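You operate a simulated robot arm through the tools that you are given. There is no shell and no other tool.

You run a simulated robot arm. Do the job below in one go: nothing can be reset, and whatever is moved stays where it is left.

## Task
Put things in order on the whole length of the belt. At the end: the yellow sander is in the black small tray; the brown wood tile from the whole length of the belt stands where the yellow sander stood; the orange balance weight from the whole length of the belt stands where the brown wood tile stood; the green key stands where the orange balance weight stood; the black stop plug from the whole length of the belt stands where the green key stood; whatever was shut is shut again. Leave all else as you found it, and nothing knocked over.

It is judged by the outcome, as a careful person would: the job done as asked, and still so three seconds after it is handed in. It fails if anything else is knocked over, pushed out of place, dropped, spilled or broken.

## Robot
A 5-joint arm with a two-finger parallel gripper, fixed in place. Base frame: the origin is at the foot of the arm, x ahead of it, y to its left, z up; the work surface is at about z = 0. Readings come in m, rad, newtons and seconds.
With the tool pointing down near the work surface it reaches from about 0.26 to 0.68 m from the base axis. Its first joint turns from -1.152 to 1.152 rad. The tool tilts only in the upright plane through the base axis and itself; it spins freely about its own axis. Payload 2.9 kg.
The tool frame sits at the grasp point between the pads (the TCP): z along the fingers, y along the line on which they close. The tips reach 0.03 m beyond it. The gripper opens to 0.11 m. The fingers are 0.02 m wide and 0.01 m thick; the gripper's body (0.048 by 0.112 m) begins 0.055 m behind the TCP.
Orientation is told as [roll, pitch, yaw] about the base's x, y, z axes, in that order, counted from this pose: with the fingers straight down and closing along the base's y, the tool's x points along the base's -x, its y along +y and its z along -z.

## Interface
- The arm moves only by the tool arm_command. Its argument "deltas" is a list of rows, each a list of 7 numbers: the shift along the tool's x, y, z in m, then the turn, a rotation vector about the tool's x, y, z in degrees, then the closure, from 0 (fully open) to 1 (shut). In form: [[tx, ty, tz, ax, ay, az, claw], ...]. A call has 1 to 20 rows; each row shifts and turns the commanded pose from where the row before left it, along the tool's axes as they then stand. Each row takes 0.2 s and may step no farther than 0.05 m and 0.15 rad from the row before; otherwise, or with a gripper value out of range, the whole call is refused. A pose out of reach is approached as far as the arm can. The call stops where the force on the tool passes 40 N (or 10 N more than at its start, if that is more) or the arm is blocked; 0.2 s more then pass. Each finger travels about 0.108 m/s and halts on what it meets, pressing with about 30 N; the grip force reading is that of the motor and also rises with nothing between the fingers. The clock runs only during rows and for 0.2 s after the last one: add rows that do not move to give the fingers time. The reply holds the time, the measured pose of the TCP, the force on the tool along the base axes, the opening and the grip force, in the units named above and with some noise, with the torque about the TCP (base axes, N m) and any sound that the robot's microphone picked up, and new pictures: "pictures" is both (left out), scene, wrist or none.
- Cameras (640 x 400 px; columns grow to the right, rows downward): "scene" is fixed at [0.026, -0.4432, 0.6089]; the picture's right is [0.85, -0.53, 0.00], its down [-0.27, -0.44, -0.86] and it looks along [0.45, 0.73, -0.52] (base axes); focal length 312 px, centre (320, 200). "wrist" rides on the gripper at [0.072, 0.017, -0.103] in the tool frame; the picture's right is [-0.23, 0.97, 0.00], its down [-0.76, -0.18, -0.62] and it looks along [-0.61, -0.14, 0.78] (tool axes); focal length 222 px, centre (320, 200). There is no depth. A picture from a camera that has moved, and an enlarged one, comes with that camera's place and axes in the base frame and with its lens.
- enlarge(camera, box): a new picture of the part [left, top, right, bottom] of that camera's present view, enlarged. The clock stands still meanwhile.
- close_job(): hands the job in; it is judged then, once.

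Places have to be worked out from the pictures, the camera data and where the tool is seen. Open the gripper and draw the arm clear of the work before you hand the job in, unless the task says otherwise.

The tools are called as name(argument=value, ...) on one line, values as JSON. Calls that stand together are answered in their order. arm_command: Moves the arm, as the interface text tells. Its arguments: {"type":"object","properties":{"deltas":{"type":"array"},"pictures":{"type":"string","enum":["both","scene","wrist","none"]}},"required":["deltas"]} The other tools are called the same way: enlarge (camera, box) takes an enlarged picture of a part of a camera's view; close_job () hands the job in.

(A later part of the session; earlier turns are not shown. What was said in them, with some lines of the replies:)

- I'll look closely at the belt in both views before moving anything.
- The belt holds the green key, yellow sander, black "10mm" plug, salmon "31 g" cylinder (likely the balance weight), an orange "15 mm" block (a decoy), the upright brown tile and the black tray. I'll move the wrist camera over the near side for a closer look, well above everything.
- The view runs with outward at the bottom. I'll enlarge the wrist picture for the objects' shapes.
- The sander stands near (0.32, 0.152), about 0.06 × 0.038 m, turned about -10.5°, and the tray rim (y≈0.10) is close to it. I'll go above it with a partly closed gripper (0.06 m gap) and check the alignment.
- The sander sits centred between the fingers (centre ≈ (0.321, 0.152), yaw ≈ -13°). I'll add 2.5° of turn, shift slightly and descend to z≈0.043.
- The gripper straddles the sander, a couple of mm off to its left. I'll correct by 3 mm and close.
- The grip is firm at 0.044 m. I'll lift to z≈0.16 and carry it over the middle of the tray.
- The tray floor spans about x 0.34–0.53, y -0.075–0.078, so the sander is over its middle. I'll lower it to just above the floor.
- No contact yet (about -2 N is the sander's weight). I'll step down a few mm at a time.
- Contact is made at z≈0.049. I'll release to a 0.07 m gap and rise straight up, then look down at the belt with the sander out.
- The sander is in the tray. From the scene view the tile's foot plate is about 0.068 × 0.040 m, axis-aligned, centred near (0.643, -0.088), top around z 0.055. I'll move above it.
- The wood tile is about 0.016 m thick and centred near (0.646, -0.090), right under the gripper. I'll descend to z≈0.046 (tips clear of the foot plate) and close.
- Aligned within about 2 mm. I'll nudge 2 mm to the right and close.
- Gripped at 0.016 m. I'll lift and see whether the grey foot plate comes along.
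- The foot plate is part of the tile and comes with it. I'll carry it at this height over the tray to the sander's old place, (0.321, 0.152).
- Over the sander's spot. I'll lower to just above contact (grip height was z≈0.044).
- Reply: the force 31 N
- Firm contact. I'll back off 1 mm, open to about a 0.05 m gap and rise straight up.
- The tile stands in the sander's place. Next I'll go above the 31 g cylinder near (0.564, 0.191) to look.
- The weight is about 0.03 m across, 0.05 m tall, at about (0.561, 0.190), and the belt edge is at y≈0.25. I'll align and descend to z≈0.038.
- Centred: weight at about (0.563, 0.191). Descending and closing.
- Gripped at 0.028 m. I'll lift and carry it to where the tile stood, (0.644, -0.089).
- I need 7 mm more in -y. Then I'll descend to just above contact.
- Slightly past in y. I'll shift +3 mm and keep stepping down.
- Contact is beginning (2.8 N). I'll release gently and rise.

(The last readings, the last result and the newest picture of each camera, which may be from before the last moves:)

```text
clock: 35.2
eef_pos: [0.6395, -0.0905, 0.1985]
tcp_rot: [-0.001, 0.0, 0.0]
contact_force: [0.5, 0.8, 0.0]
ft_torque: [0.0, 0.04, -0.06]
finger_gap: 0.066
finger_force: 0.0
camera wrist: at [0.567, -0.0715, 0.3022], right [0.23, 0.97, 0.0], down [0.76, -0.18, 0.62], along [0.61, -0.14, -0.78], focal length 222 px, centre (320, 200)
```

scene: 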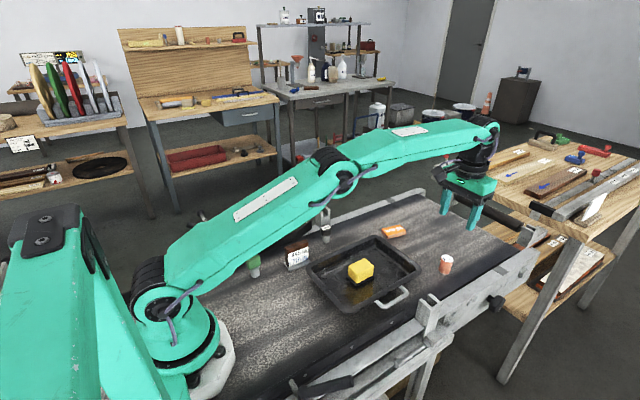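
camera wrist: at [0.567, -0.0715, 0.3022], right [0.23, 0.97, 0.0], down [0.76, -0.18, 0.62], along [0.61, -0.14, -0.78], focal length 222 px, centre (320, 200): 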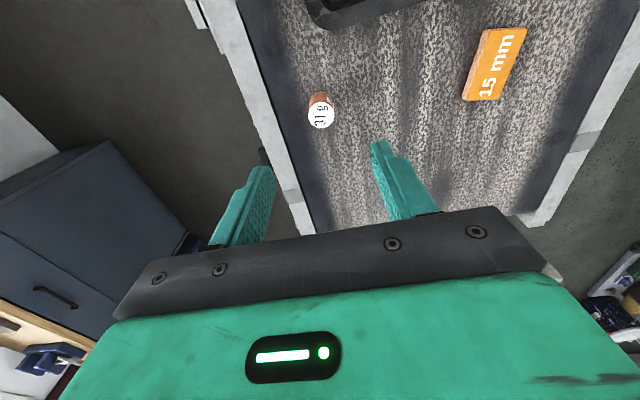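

The weight stands in the tile's place. Now I'll go to the green key near (0.203, 0.174) and look from above.

arm_command(deltas=[[0.0342, 0.02125, 0, 0, 0, 0, 0.4], [0.0342, 0.02125, 0, 0, 0, 0, 0.4], [0.0342, 0.02125, 0, 0, 0, 0, 0.4], [0.0342, 0.02125, 0, 0, 0, 0, 0.4], [0.0342, 0.02125, 0, 0, 0, 0, 0.4], [0.0342, 0.02125, 0, 0, 0, 0, 0.4], [0.0342, 0.02125, 0, 0, 0, 0, 0.4], [0.0342, 0.02125, 0, 0, 0, 0, 0.4], [0.0342, 0.02125, 0, 0, 0, 0, 0.4], [0.0342, 0.02125, 0, 0, 0, 0, 0.4], [0.0342, 0.02125, 0, 0, 0, 0, 0.4], [0.0342, 0.02125, 0, 0, 0, 0, 0.4], [0, 0, 0, 0, 0, 0, 0.4]])

enlarge(camera="wrist", box=[240, 40, 400, 180])

enlarge(camera="scene", box=[230, 220, 310, 290])

```text
clock: 38.0
eef_pos: [0.232, 0.162, 0.2004]
tcp_rot: [0.0, 0.0, 0.0]
contact_force: [-0.1, 0.1, -0.1]
ft_torque: [0.0, -0.01, 0.0]
finger_gap: 0.0661
finger_force: 0.0
camera wrist: at [0.159, 0.1801, 0.3042], right [0.23, 0.97, 0.0], down [0.76, -0.18, 0.62], along [0.61, -0.14, -0.78], focal length 222 px, centre (320, 200)
```

scene: 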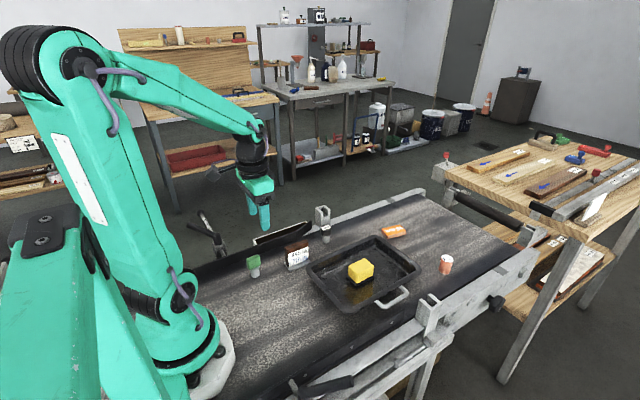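
wrist: 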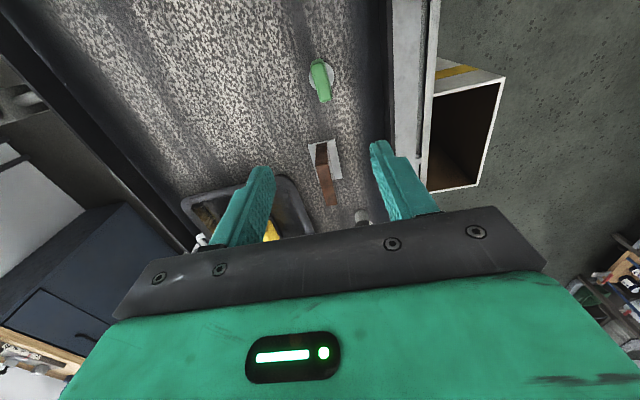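

```text
2.86 times, centred on (320, 110) of wrist
camera zoom: at [0.159, 0.1801, 0.3042], right [0.23, 0.97, 0.0], down [0.76, -0.18, 0.62], along [0.61, -0.14, -0.78], focal length 635 px, centre (320, 457)
```

zoom: 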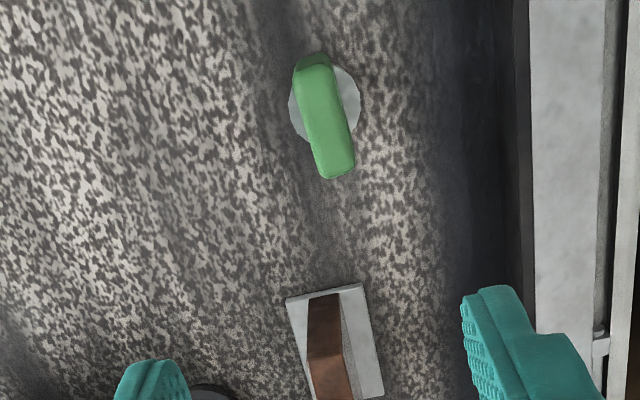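

```text
5.71 times, centred on (270, 255) of scene
camera zoom: at [0.026, -0.4432, 0.6089], right [0.85, -0.53, 0.0], down [-0.27, -0.44, -0.86], along [0.45, 0.73, -0.52], focal length 1782 px, centre (606, -114)
```

zoom: 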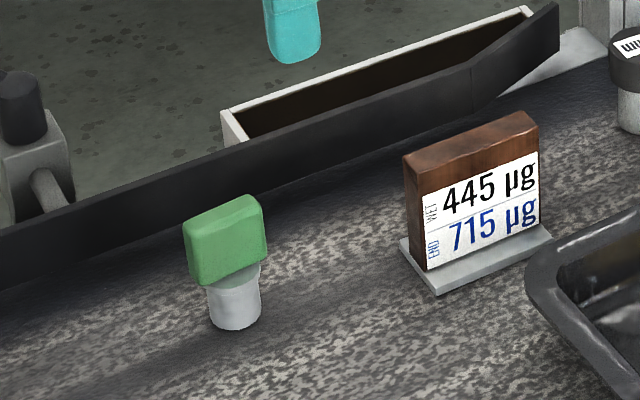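

The key's round grey base is at about (0.203, 0.171), and its green head is flat, along x, about 0.017 thick, with its top near z 0.059. I'll position above it at a 0.05 m gap and check before descending.

arm_command(deltas=[[0.0135, 0.005, 0.03, 0, 0, 0, 0.545], [0.0135, 0.005, 0.03, 0, 0, 0, 0.545], [0, 0, 0.03, 0, 0, 0, 0.545], [0, 0, 0, 0, 0, 0, 0.545]])

enlarge(camera="wrist", box=[240, 80, 400, 220])

```text
clock: 39.0
eef_pos: [0.2042, 0.175, 0.1053]
tcp_rot: [-0.001, -0.001, 0.001]
contact_force: [-0.1, -0.3, -0.3]
ft_torque: [0.0, -0.02, 0.01]
finger_gap: 0.0501
finger_force: 0.1
camera wrist: at [0.132, 0.1929, 0.209], right [0.23, 0.97, 0.0], down [0.76, -0.18, 0.62], along [0.61, -0.14, -0.78], focal length 222 px, centre (320, 200)
```

scene: 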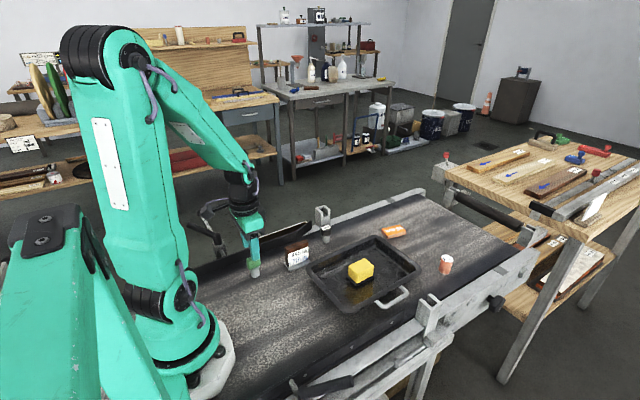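
wrist: 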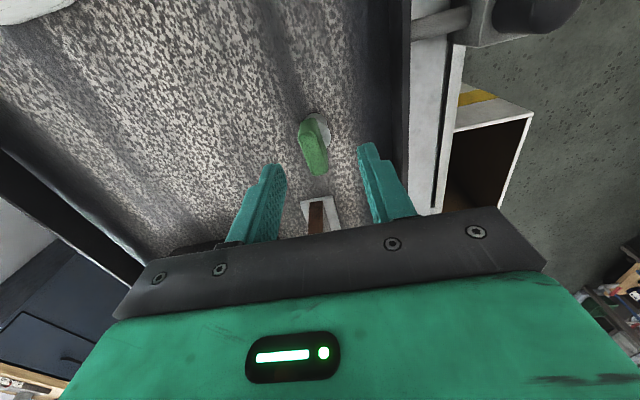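

```text
2.86 times, centred on (320, 150) of wrist
camera zoom: at [0.132, 0.1929, 0.209], right [0.23, 0.97, 0.0], down [0.76, -0.18, 0.62], along [0.61, -0.14, -0.78], focal length 635 px, centre (320, 343)
```

zoom: 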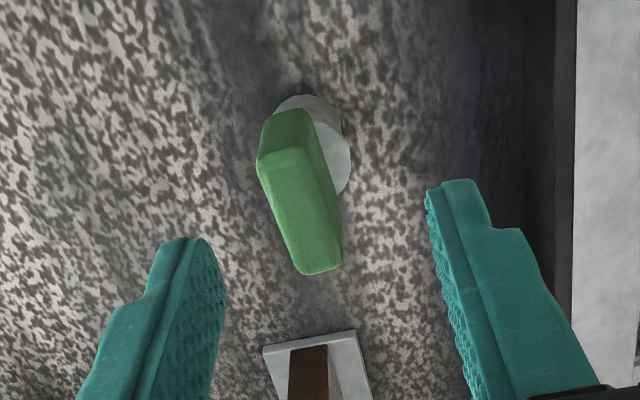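

Head centre at about (0.205, 0.171), 12 mm thick. I'll shift -3.5 mm in y, descend to z≈0.064 so the tips stay above the grey base, and close.

arm_command(deltas=[[0, -0.0035, 0.02, 0, 0, -2, 0.545], [0, 0, 0.0205, 0, 0, 0, 0.545], [0, 0, 0, 0, 0, 0, 0.545]])

enlarge(camera="scene", box=[220, 220, 300, 290])

```text
clock: 39.8
eef_pos: [0.2062, 0.1704, 0.0649]
tcp_rot: [-0.001, 0.001, 0.038]
contact_force: [-0.1, 0.4, 0.8]
ft_torque: [0.01, 0.0, 0.0]
finger_gap: 0.0504
finger_force: 0.1
camera wrist: at [0.133, 0.1856, 0.1687], right [0.19, 0.98, 0.0], down [0.77, -0.15, 0.62], along [0.61, -0.12, -0.78], focal length 222 px, centre (320, 200)
```

scene: 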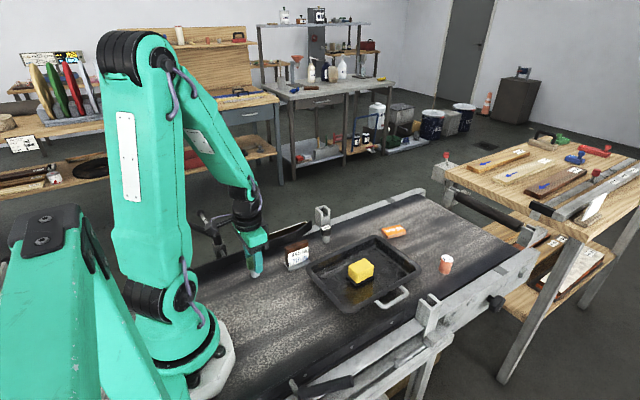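
wrist: 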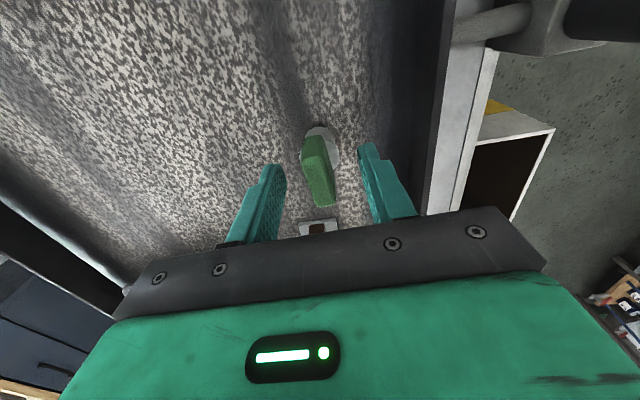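

```text
5.71 times, centred on (260, 255) of scene
camera zoom: at [0.026, -0.4432, 0.6089], right [0.85, -0.53, 0.0], down [-0.27, -0.44, -0.86], along [0.45, 0.73, -0.52], focal length 1782 px, centre (663, -114)
```

zoom: 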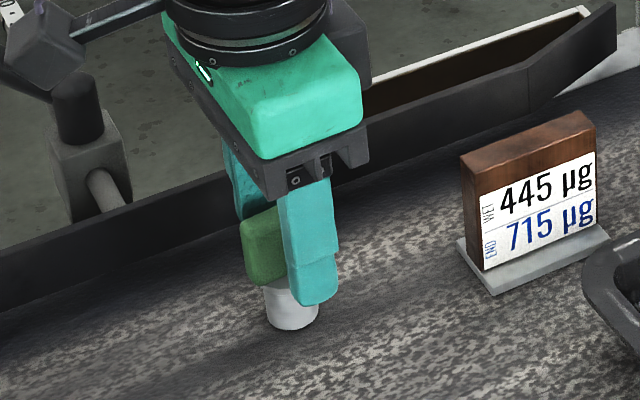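

Straddling the head cleanly. Closing.

arm_command(deltas=[[0, 0, 0, 0, 0, 0, 0.7], [0, 0, 0, 0, 0, 0, 0.85], [0, 0, 0, 0, 0, 0, 1], [0, 0, 0, 0, 0, 0, 1]])

enlarge(camera="scene", box=[220, 220, 300, 290])

```text
clock: 40.8
eef_pos: [0.2056, 0.1693, 0.0663]
tcp_rot: [-0.001, 0.0, 0.035]
contact_force: [-0.5, -0.4, 0.5]
ft_torque: [-0.04, -0.02, -0.02]
finger_gap: 0.0132
finger_force: 29.2
camera wrist: at [0.133, 0.1857, 0.1689], right [0.19, 0.98, 0.0], down [0.77, -0.15, 0.62], along [0.61, -0.12, -0.78], focal length 222 px, centre (320, 200)
```

scene: 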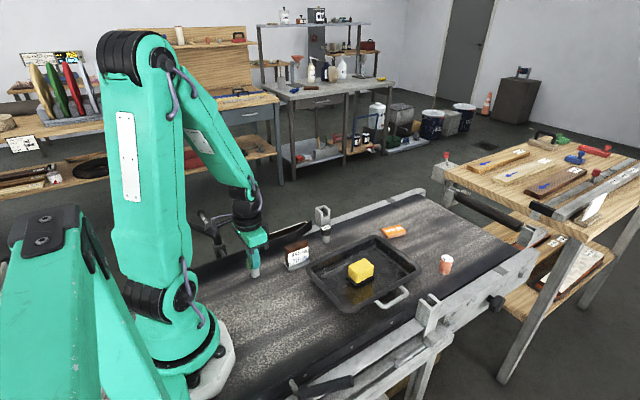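
wrist: 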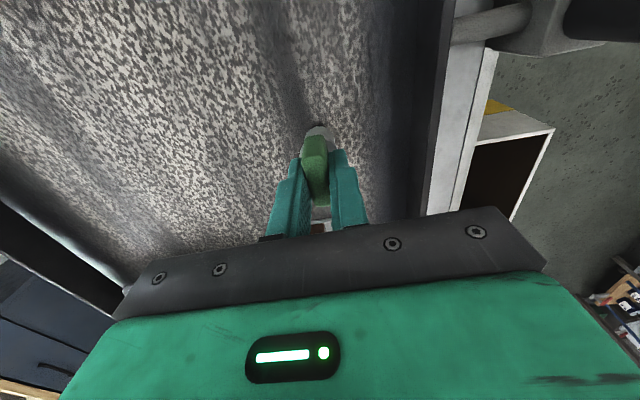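

```text
5.71 times, centred on (260, 255) of scene
camera zoom: at [0.026, -0.4432, 0.6089], right [0.85, -0.53, 0.0], down [-0.27, -0.44, -0.86], along [0.45, 0.73, -0.52], focal length 1782 px, centre (663, -114)
```

zoom: 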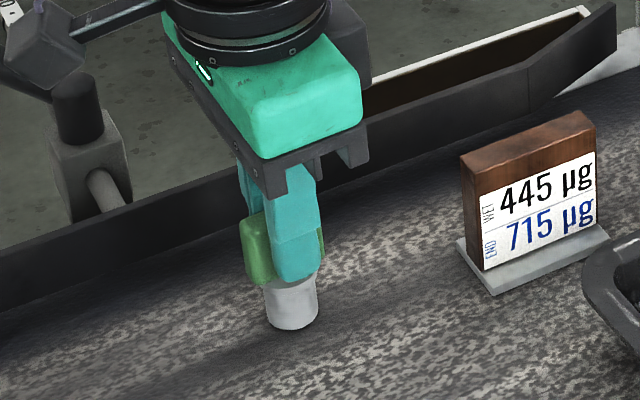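

Key gripped at 0.013 m. I'll lift 0.11 m and carry it to the weight's old place, (0.561, 0.191).

arm_command(deltas=[[0, 0, -0.025, 0, 0, 0, 1], [0, 0, -0.04, 0, 0, 0, 1], [0, 0, -0.045, 0, 0, 0, 1], [-0.0447, 0.0009, 0, 0, 0, 0, 1], [-0.0447, 0.0009, 0, 0, 0, 0, 1], [-0.0447, 0.0009, 0, 0, 0, 0, 1], [-0.0447, 0.0009, 0, 0, 0, 0, 1], [-0.0447, 0.0009, 0, 0, 0, 0, 1], [-0.0447, 0.0009, 0, 0, 0, 0, 1], [-0.0447, 0.0009, 0, 0, 0, 0, 1], [-0.0447, 0.0009, 0, 0, 0, 0, 1], [0, 0, 0, 0, 0, 0, 1]])

```text
clock: 43.4
eef_pos: [0.5619, 0.189, 0.178]
tcp_rot: [0.0, 0.003, 0.037]
contact_force: [0.4, 0.0, -0.8]
ft_torque: [0.0, 0.01, -0.01]
finger_gap: 0.0131
finger_force: 29.8
camera wrist: at [0.4885, 0.2042, 0.2811], right [0.19, 0.98, 0.0], down [0.77, -0.15, 0.62], along [0.61, -0.12, -0.78], focal length 222 px, centre (320, 200)
```

scene: 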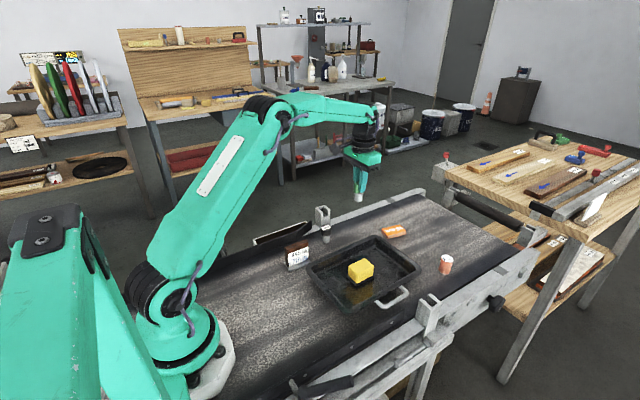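
wrist: 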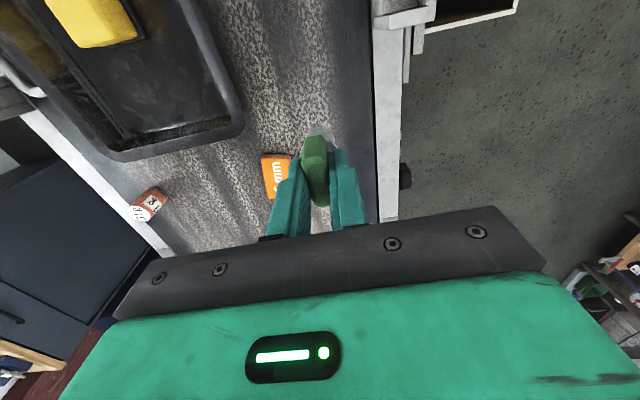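

Over the spot. Lowering to a few mm above the expected contact height (z≈0.066).

arm_command(deltas=[[-0.001, 0.001, 0.03, 0, 0, 0, 1], [0, 0, 0.04, 0, 0, 0, 1], [0, 0, 0.034, 0, 0, 0, 1], [0, 0, 0, 0, 0, 0, 1]], pictures="scene")

arm_command(deltas=[[0, 0, 0.003, 0, 0, 0, 1], [0, 0, 0, 0, 0, 0, 1]], pictures="none")

```text
clock: 44.4
eef_pos: [0.5607, 0.1938, 0.0744]
tcp_rot: [-0.001, -0.001, 0.038]
contact_force: [-0.1, 0.5, -0.5]
ft_torque: [0.02, 0.03, 0.01]
finger_gap: 0.0133
finger_force: 30.4
```

scene: 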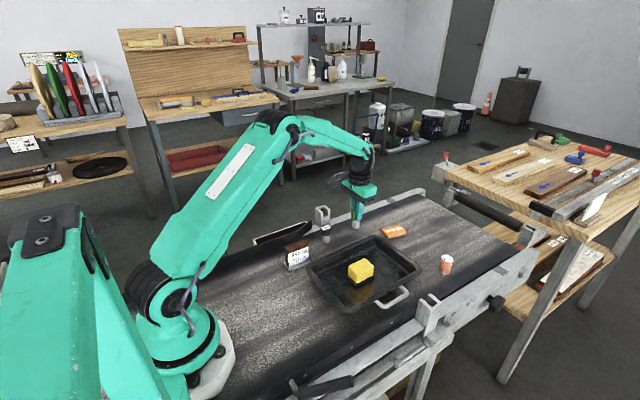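

```text
clock: 45.0
eef_pos: [0.5619, 0.1923, 0.0708]
tcp_rot: [-0.001, 0.0, 0.035]
contact_force: [1.0, -0.4, -0.8]
ft_torque: [0.02, 0.0, 0.0]
finger_gap: 0.0133
finger_force: 30.1
```

Still free; position (0.561, 0.192) is right. I'll continue in small steps.

arm_command(deltas=[[0, -0.001, 0.003, 0, 0, 0, 1], [0, 0, 0, 0, 0, 0, 1]], pictures="none")

arm_command(deltas=[[0, 0, 0.001, 0, 0, 0, 1], [0, 0, 0, 0, 0, 0, 1]], pictures="none")

arm_command(deltas=[[0, 0, 0.001, 0, 0, 0, 1], [0, 0, 0, 0, 0, 0, 1]], pictures="none")

```text
clock: 45.6
eef_pos: [0.5625, 0.1897, 0.0674]
tcp_rot: [0.0, -0.002, 0.034]
contact_force: [0.6, -0.6, -0.1]
ft_torque: [0.0, -0.04, -0.01]
finger_gap: 0.0134
finger_force: 30.0
```

```text
clock: 46.2
eef_pos: [0.564, 0.1911, 0.0653]
tcp_rot: [0.001, -0.001, 0.036]
contact_force: [0.1, -0.5, -0.5]
ft_torque: [0.01, -0.01, -0.05]
finger_gap: 0.0135
finger_force: 30.2
```

```text
clock: 46.8
eef_pos: [0.562, 0.19, 0.0649]
tcp_rot: [0.0, 0.0, 0.036]
contact_force: [-3.8, -0.5, 6.8]
ft_torque: [-0.04, 0.25, 0.01]
finger_gap: 0.0132
finger_force: 30.0
```

Contact at 6.8 N. Release and rise.

arm_command(deltas=[[0, 0, 0, 0, 0, 0, 0.85], [0, 0, 0, 0, 0, 0, 0.65], [0, 0, 0, 0, 0, 0, 0.5], [0, 0, -0.03, 0, 0, 0, 0.5], [0, 0, -0.045, 0, 0, 0, 0.5], [0, 0, -0.045, 0, 0, 0, 0.5], [0, 0, 0, 0, 0, 0, 0.5]])

enlarge(camera="scene", box=[280, 180, 420, 270])

```text
clock: 48.4
eef_pos: [0.5637, 0.1905, 0.1828]
tcp_rot: [0.0, 0.001, 0.038]
contact_force: [0.5, -0.1, -0.4]
ft_torque: [0.01, 0.04, 0.03]
finger_gap: 0.0549
finger_force: 0.0
camera wrist: at [0.4906, 0.2059, 0.2866], right [0.19, 0.98, 0.0], down [0.77, -0.15, 0.62], along [0.61, -0.12, -0.78], focal length 222 px, centre (320, 200)
```

scene: 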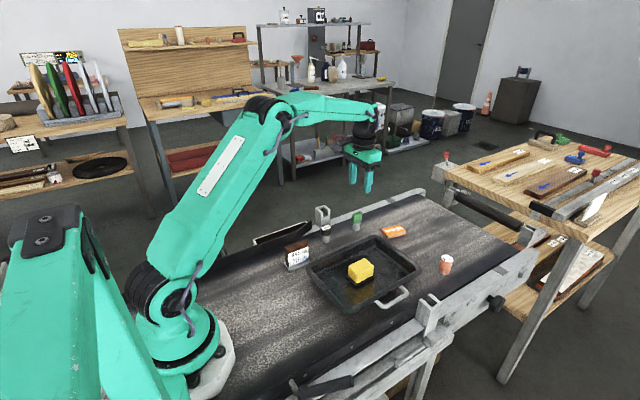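
wrist: 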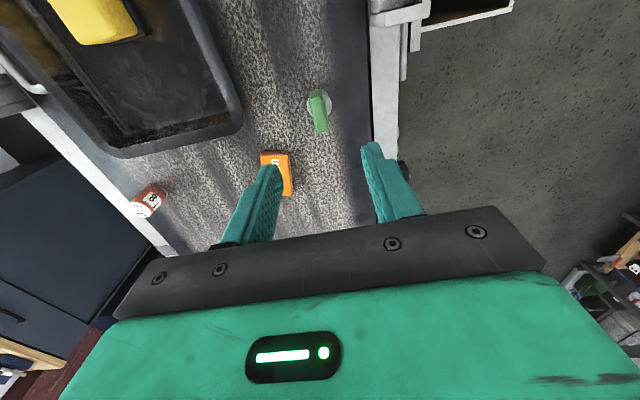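

```text
4.44 times, centred on (350, 225) of scene
camera zoom: at [0.026, -0.4432, 0.6089], right [0.85, -0.53, 0.0], down [-0.27, -0.44, -0.86], along [0.45, 0.73, -0.52], focal length 1386 px, centre (187, 89)
```

zoom: 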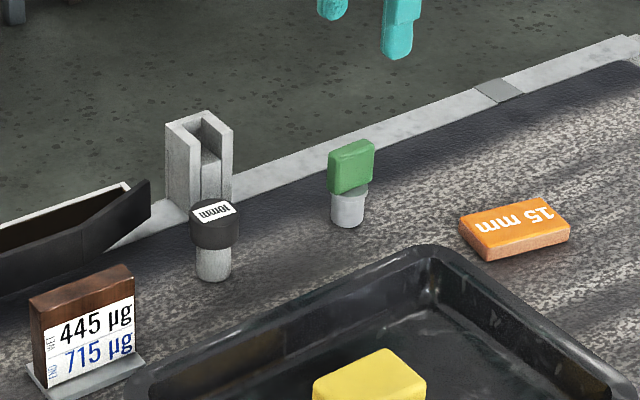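

The key stands in place. Now the black plug near (0.444, 0.192): head about 0.036 across, top z≈0.053. I'll move above it and check.

arm_command(deltas=[[0.04, 0.002, 0.0, 0, 0, 0, 0.455], [0.04, 0.002, 0.01, 0, 0, 0, 0.455], [0.04, 0.002, 0.02, 0, 0, 0, 0.455], [0, 0, 0.03, 0, 0, 2.1, 0.455], [0, 0, 0, 0, 0, 0, 0.455]])

enlarge(camera="wrist", box=[240, 80, 440, 220])

```text
clock: 49.6
eef_pos: [0.4439, 0.1923, 0.1239]
tcp_rot: [0.001, -0.001, -0.001]
contact_force: [-0.4, -0.4, -0.1]
ft_torque: [0.0, 0.03, -0.03]
finger_gap: 0.0599
finger_force: 0.0
camera wrist: at [0.3712, 0.2106, 0.2276], right [0.23, 0.97, 0.0], down [0.76, -0.18, 0.62], along [0.61, -0.14, -0.78], focal length 222 px, centre (320, 200)
```

scene: 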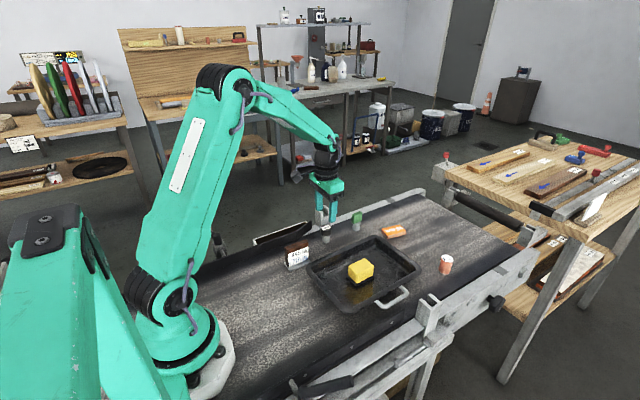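
wrist: 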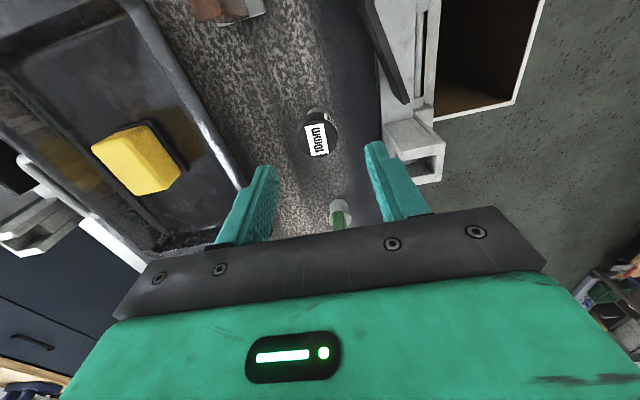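

```text
2.86 times, centred on (340, 150) of wrist
camera zoom: at [0.3712, 0.2106, 0.2276], right [0.23, 0.97, 0.0], down [0.76, -0.18, 0.62], along [0.61, -0.14, -0.78], focal length 635 px, centre (263, 343)
```

zoom: 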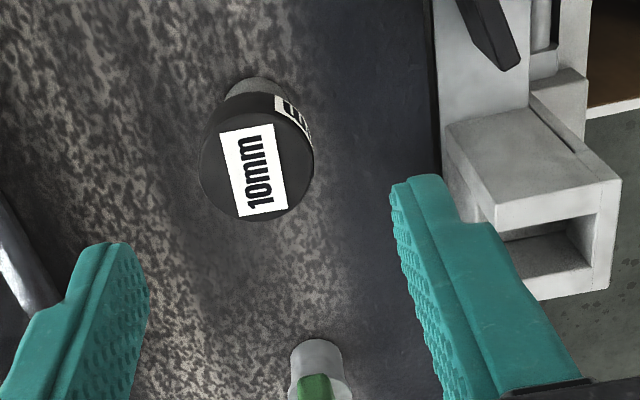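

Plug's head centre ≈ (0.442, 0.192), 0.033 m across, and there is room to the bracket (inner side at y≳0.25). I'll descend to z≈0.050 and close.

arm_command(deltas=[[0.0015, 0, 0.03, 0, 0, 0, 0.455], [0, 0, 0.03, 0, 0, 0, 0.455], [0, 0, 0.014, 0, 0, 0, 0.455], [0, 0, 0, 0, 0, 0, 0.455]], pictures="wrist")

enlarge(camera="scene", box=[280, 180, 400, 255])

```text
clock: 50.6
eef_pos: [0.4424, 0.1926, 0.0512]
tcp_rot: [0.0, 0.0, -0.001]
contact_force: [0.5, -0.3, 0.1]
ft_torque: [-0.01, 0.02, 0.03]
finger_gap: 0.0601
finger_force: 0.0
camera wrist: at [0.3689, 0.2103, 0.1542], right [0.23, 0.97, 0.0], down [0.76, -0.18, 0.62], along [0.61, -0.14, -0.78], focal length 222 px, centre (320, 200)
```

wrist: 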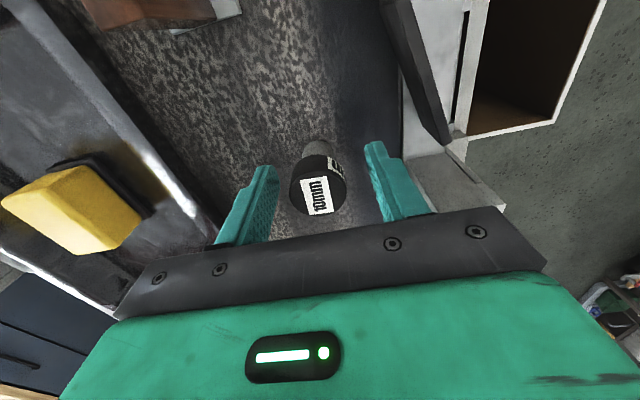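

```text
5.33 times, centred on (340, 218) of scene
camera zoom: at [0.026, -0.4432, 0.6089], right [0.85, -0.53, 0.0], down [-0.27, -0.44, -0.86], along [0.45, 0.73, -0.52], focal length 1664 px, centre (213, 107)
```

zoom: 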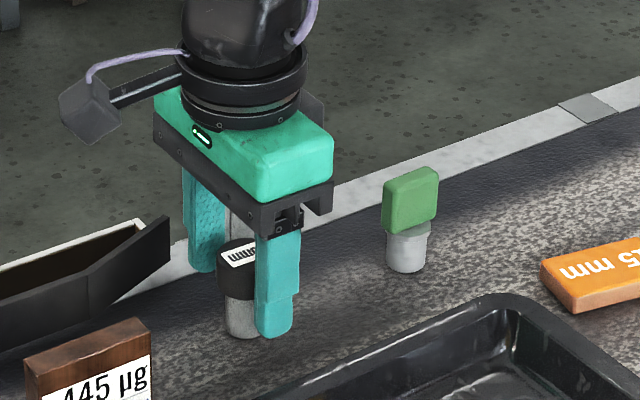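

The fingers straddle the plug evenly. Closing.

arm_command(deltas=[[0, 0, 0, 0, 0, 0, 0.6], [0, 0, 0, 0, 0, 0, 0.8], [0, 0, 0, 0, 0, 0, 0.9], [0, 0, 0, 0, 0, 0, 0.9]], pictures="wrist")

```text
clock: 51.6
eef_pos: [0.4416, 0.1922, 0.0505]
tcp_rot: [0.001, 0.0, -0.003]
contact_force: [-0.9, -1.9, 3.6]
ft_torque: [-0.08, 0.0, 0.0]
finger_gap: 0.0329
finger_force: 29.9
camera wrist: at [0.369, 0.2102, 0.1546], right [0.23, 0.97, 0.0], down [0.76, -0.18, 0.62], along [0.61, -0.14, -0.78], focal length 222 px, centre (320, 200)
```

wrist: 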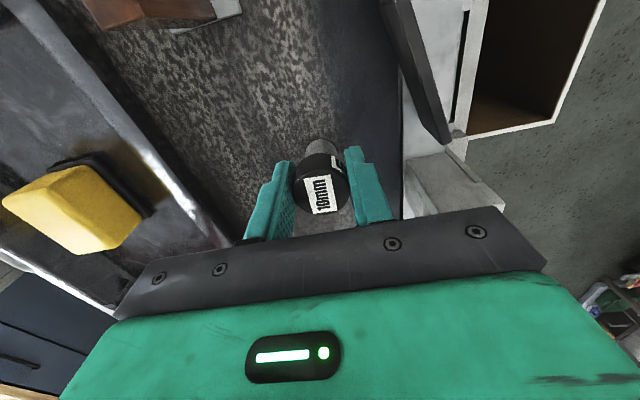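

Gripped at 0.033 m. I'll lift and carry it to the key's old place, (0.204, 0.171).

arm_command(deltas=[[0, 0, -0.025, 0, 0, 0, 0.9], [0, 0, -0.04, 0, 0, 0, 0.9], [0, 0, -0.045, 0, 0, 0, 0.9], [0.0397, -0.0035, 0, 0, 0, 0, 0.9], [0.0397, -0.0035, 0, 0, 0, 0, 0.9], [0.0397, -0.0035, 0, 0, 0, 0, 0.9], [0.0397, -0.0035, 0, 0, 0, 0, 0.9], [0.0397, -0.0035, 0, 0, 0, 0, 0.9], [0.0397, -0.0035, 0, 0, 0, 0, 0.9], [0, 0, 0, 0, 0, 0, 0.9]])

```text
clock: 53.8
eef_pos: [0.203, 0.1704, 0.1614]
tcp_rot: [0.0, 0.0, -0.002]
contact_force: [0.1, -0.2, -0.9]
ft_torque: [-0.01, -0.03, 0.03]
finger_gap: 0.0332
finger_force: 29.9
camera wrist: at [0.131, 0.1876, 0.2655], right [0.23, 0.97, 0.0], down [0.76, -0.18, 0.62], along [0.61, -0.14, -0.78], focal length 222 px, centre (320, 200)
```

scene: 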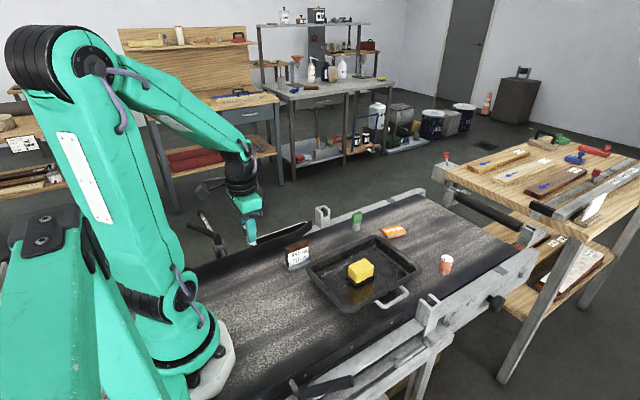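
wrist: 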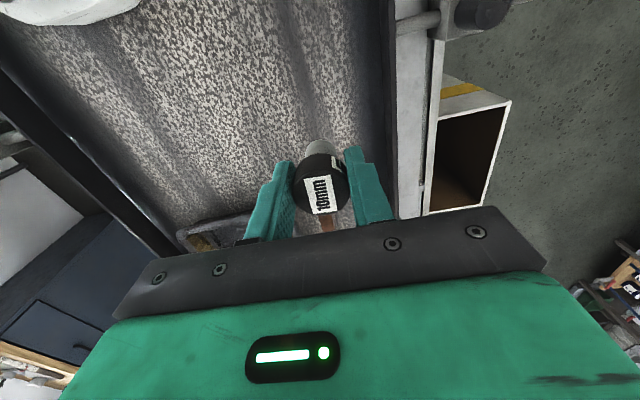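

Over the key's spot. I'll lower to just above contact (expected at z≈0.050).

arm_command(deltas=[[-0.001, 0.0, 0.03, 0, 0, 0, 0.9], [0, 0, 0.04, 0, 0, 0, 0.9], [0, 0, 0.033, 0, 0, 0, 0.9], [0, 0, 0, 0, 0, 0, 0.9]], pictures="scene")

arm_command(deltas=[[0, 0, 0.003, 0, 0, 0, 0.9], [0, 0, 0, 0, 0, 0, 0.9]], pictures="none")

```text
clock: 54.8
eef_pos: [0.2021, 0.1722, 0.0583]
tcp_rot: [0.002, -0.001, 0.0]
contact_force: [0.3, 0.2, -2.1]
ft_torque: [0.0, 0.0, 0.02]
finger_gap: 0.0331
finger_force: 30.0
```

scene: 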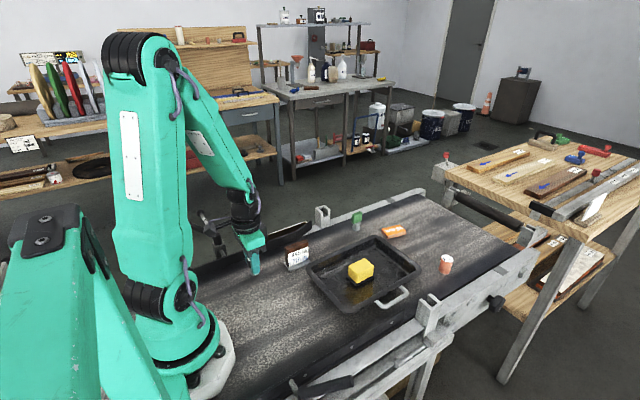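

```text
clock: 55.4
eef_pos: [0.2024, 0.1718, 0.053]
tcp_rot: [-0.002, -0.001, -0.001]
contact_force: [-0.3, 0.1, -1.1]
ft_torque: [0.0, 0.01, 0.0]
finger_gap: 0.0332
finger_force: 30.2
```

Still free. I'll continue in small steps.

arm_command(deltas=[[-0.001, 0, 0.002, 0, 0, 0, 0.9], [0, 0, 0, 0, 0, 0, 0.9]], pictures="none")

arm_command(deltas=[[0, 0, 0.001, 0, 0, 0, 0.9], [0, 0, 0, 0, 0, 0, 0.9]], pictures="none")

```text
clock: 56.0
eef_pos: [0.2041, 0.1724, 0.0508]
tcp_rot: [0.0, -0.001, -0.002]
contact_force: [0.6, 0.6, -1.7]
ft_torque: [0.0, 0.0, 0.04]
finger_gap: 0.0329
finger_force: 30.0
```

```text
clock: 56.6
eef_pos: [0.2036, 0.1718, 0.0519]
tcp_rot: [0.0, 0.0, -0.001]
contact_force: [-1.1, -8.6, 22.9]
ft_torque: [-0.37, -0.03, -0.06]
finger_gap: 0.0331
finger_force: 30.0
```

Contact is firm. I'll back off 0.7 mm, release gently and rise.

arm_command(deltas=[[0, 0, -0.0007, 0, 0, 0, 0.9], [0, 0, 0, 0, 0, 0, 0.65], [0, 0, 0, 0, 0, 0, 0.5], [0, 0, 0, 0, 0, 0, 0.45], [0, 0, -0.03, 0, 0, 0, 0.45], [0, 0, -0.045, 0, 0, 0, 0.45], [0, 0, -0.045, 0, 0, 0, 0.45], [0, 0, -0.045, 0, 0, 0, 0.45], [0, 0, 0, 0, 0, 0, 0.45]])

enlarge(camera="scene", box=[220, 180, 420, 305])

enlarge(camera="wrist", box=[180, 20, 420, 220])

```text
clock: 58.6
eef_pos: [0.2031, 0.1678, 0.2205]
tcp_rot: [0.001, 0.0, -0.001]
contact_force: [-0.3, 0.3, 0.6]
ft_torque: [0.03, 0.0, -0.03]
finger_gap: 0.0604
finger_force: 0.1
camera wrist: at [0.1306, 0.1862, 0.3241], right [0.23, 0.97, 0.0], down [0.76, -0.18, 0.62], along [0.61, -0.14, -0.78], focal length 222 px, centre (320, 200)
```

scene: 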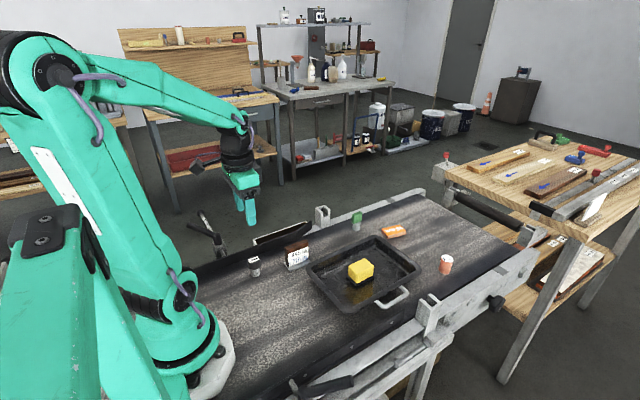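
wrist: 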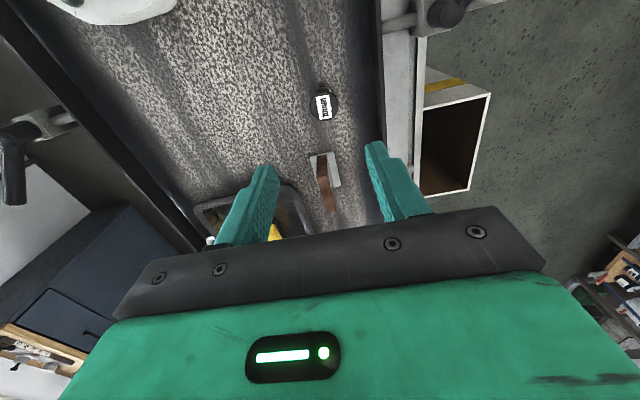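

```text
3.20 times, centred on (320, 242) of scene
camera zoom: at [0.026, -0.4432, 0.6089], right [0.85, -0.53, 0.0], down [-0.27, -0.44, -0.86], along [0.45, 0.73, -0.52], focal length 998 px, centre (320, 64)
```

zoom: 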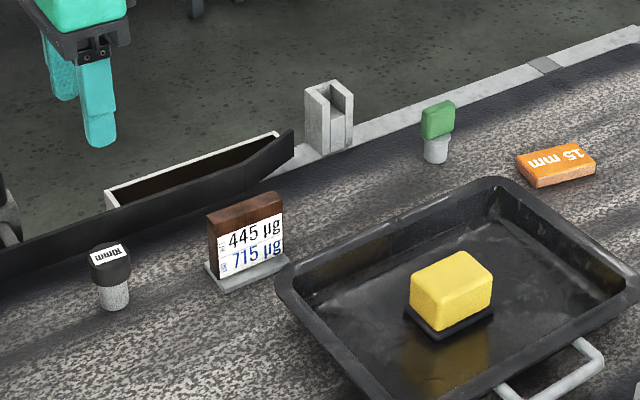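

```text
2.00 times, centred on (300, 120) of wrist
camera zoom: at [0.1306, 0.1862, 0.3241], right [0.23, 0.97, 0.0], down [0.76, -0.18, 0.62], along [0.61, -0.14, -0.78], focal length 444 px, centre (360, 360)
```

zoom: 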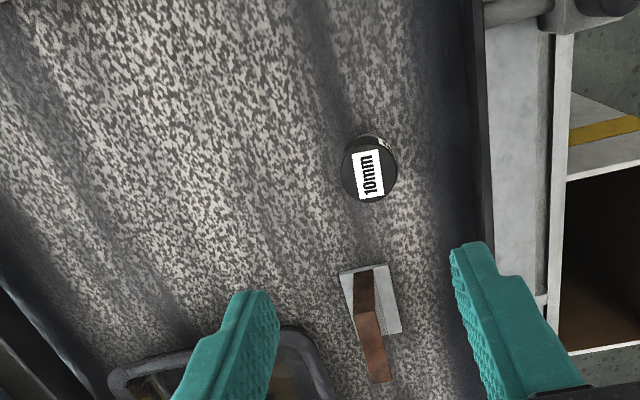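

All five items stand where they should, and the tray, the orange block and the rest look unmoved. I'll open the gripper, raise the arm and draw back to the starting pose, then take a final look.

arm_command(deltas=[[0, 0, -0.04, 0, 0, 0, 0.2], [0, 0, -0.04, 0, 0, 0, 0], [0, 0, -0.037, 0, 0, 0, 0], [-0.0398, 0.0098, 0, 0, 0, 0, 0], [-0.0398, 0.0098, 0, 0, 0, 0, 0], [-0.0398, 0.0098, 0, 0, 0, 0, 0], [-0.0398, 0.0098, 0, 0, 0, 0, 0], [-0.0398, 0.0098, 0, 0, 0, 0, 0], [-0.0398, 0.0098, 0, 0, 0, 0, 0], [0, 0, 0, 0, 0, 0, 0], [0, 0, 0, 0, 0, 0, 0]])

enlarge(camera="scene", box=[380, 180, 580, 305])

enlarge(camera="scene", box=[220, 180, 420, 305])

```text
clock: 61.0
eef_pos: [0.4442, 0.2299, 0.3385]
tcp_rot: [0.0, 0.0, -0.002]
contact_force: [0.2, 0.4, 0.0]
ft_torque: [0.0, 0.0, -0.01]
finger_gap: 0.1097
finger_force: 0.1
camera wrist: at [0.3715, 0.2477, 0.4423], right [0.23, 0.97, 0.0], down [0.76, -0.18, 0.62], along [0.61, -0.14, -0.78], focal length 222 px, centre (320, 200)
```

scene: 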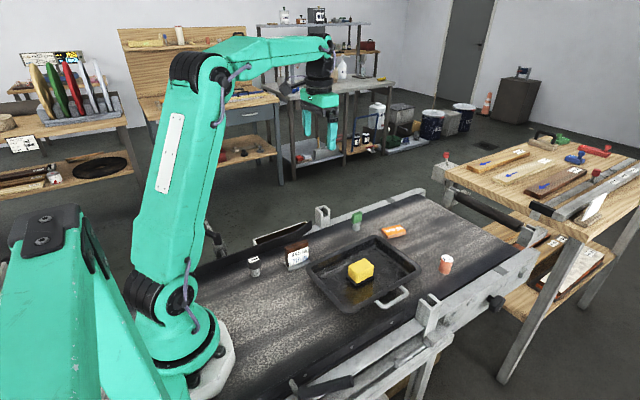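
wrist: 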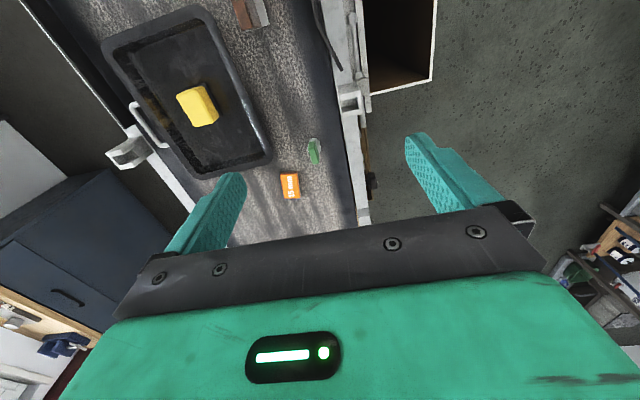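

```text
3.20 times, centred on (480, 242) of scene
camera zoom: at [0.026, -0.4432, 0.6089], right [0.85, -0.53, 0.0], down [-0.27, -0.44, -0.86], along [0.45, 0.73, -0.52], focal length 998 px, centre (-192, 64)
```

zoom: 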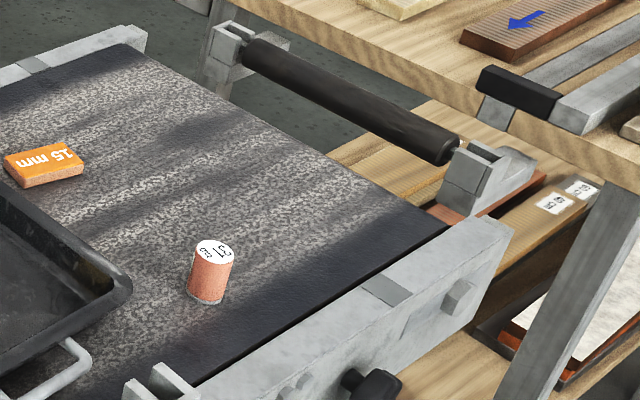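

```text
3.20 times, centred on (320, 242) of scene
camera zoom: at [0.026, -0.4432, 0.6089], right [0.85, -0.53, 0.0], down [-0.27, -0.44, -0.86], along [0.45, 0.73, -0.52], focal length 998 px, centre (320, 64)
```

zoom: 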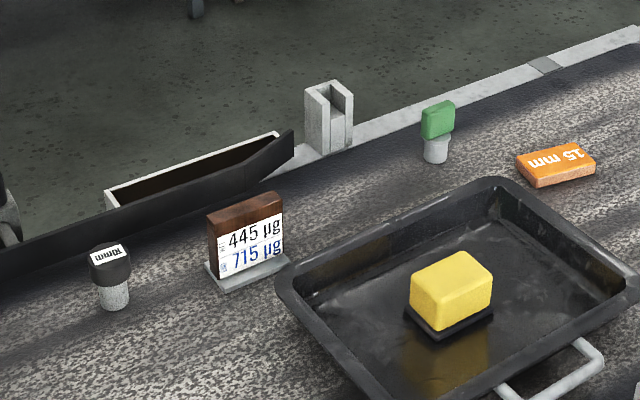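

The final views show the sander in the tray and the tile, weight, key and plug each upright in their new places. The orange block and the tray are unmoved, nothing had to be opened, and the arm is clear with its gripper open, so I'm handing in.

close_job()

```text
The job is handed in.
```

The belt is rearranged as asked and the job is handed in. I measured each place from the pictures, and the items look within a few millimetres of where they should be.

- **Yellow sander:** it is in the middle of the black tray.
- **Brown wood tile:** it stands where the sander stood. Its grey foot plate came along with it. The sander had been turned about 13°, and I left the tile in its own original orientation.
- **Orange balance weight:** it stands where the tile stood. I took the salmon "31 g" cylinder to be the weight and left the orange "15 mm" block alone.
- **Green key:** it stands where the weight stood.
- **Black stop plug:** it stands where the key stood.

Nothing had to be opened, so there was nothing to shut again. In the final pictures everything is upright, and the tray and the orange block look unmoved. The arm is back at its starting position with the gripper open.
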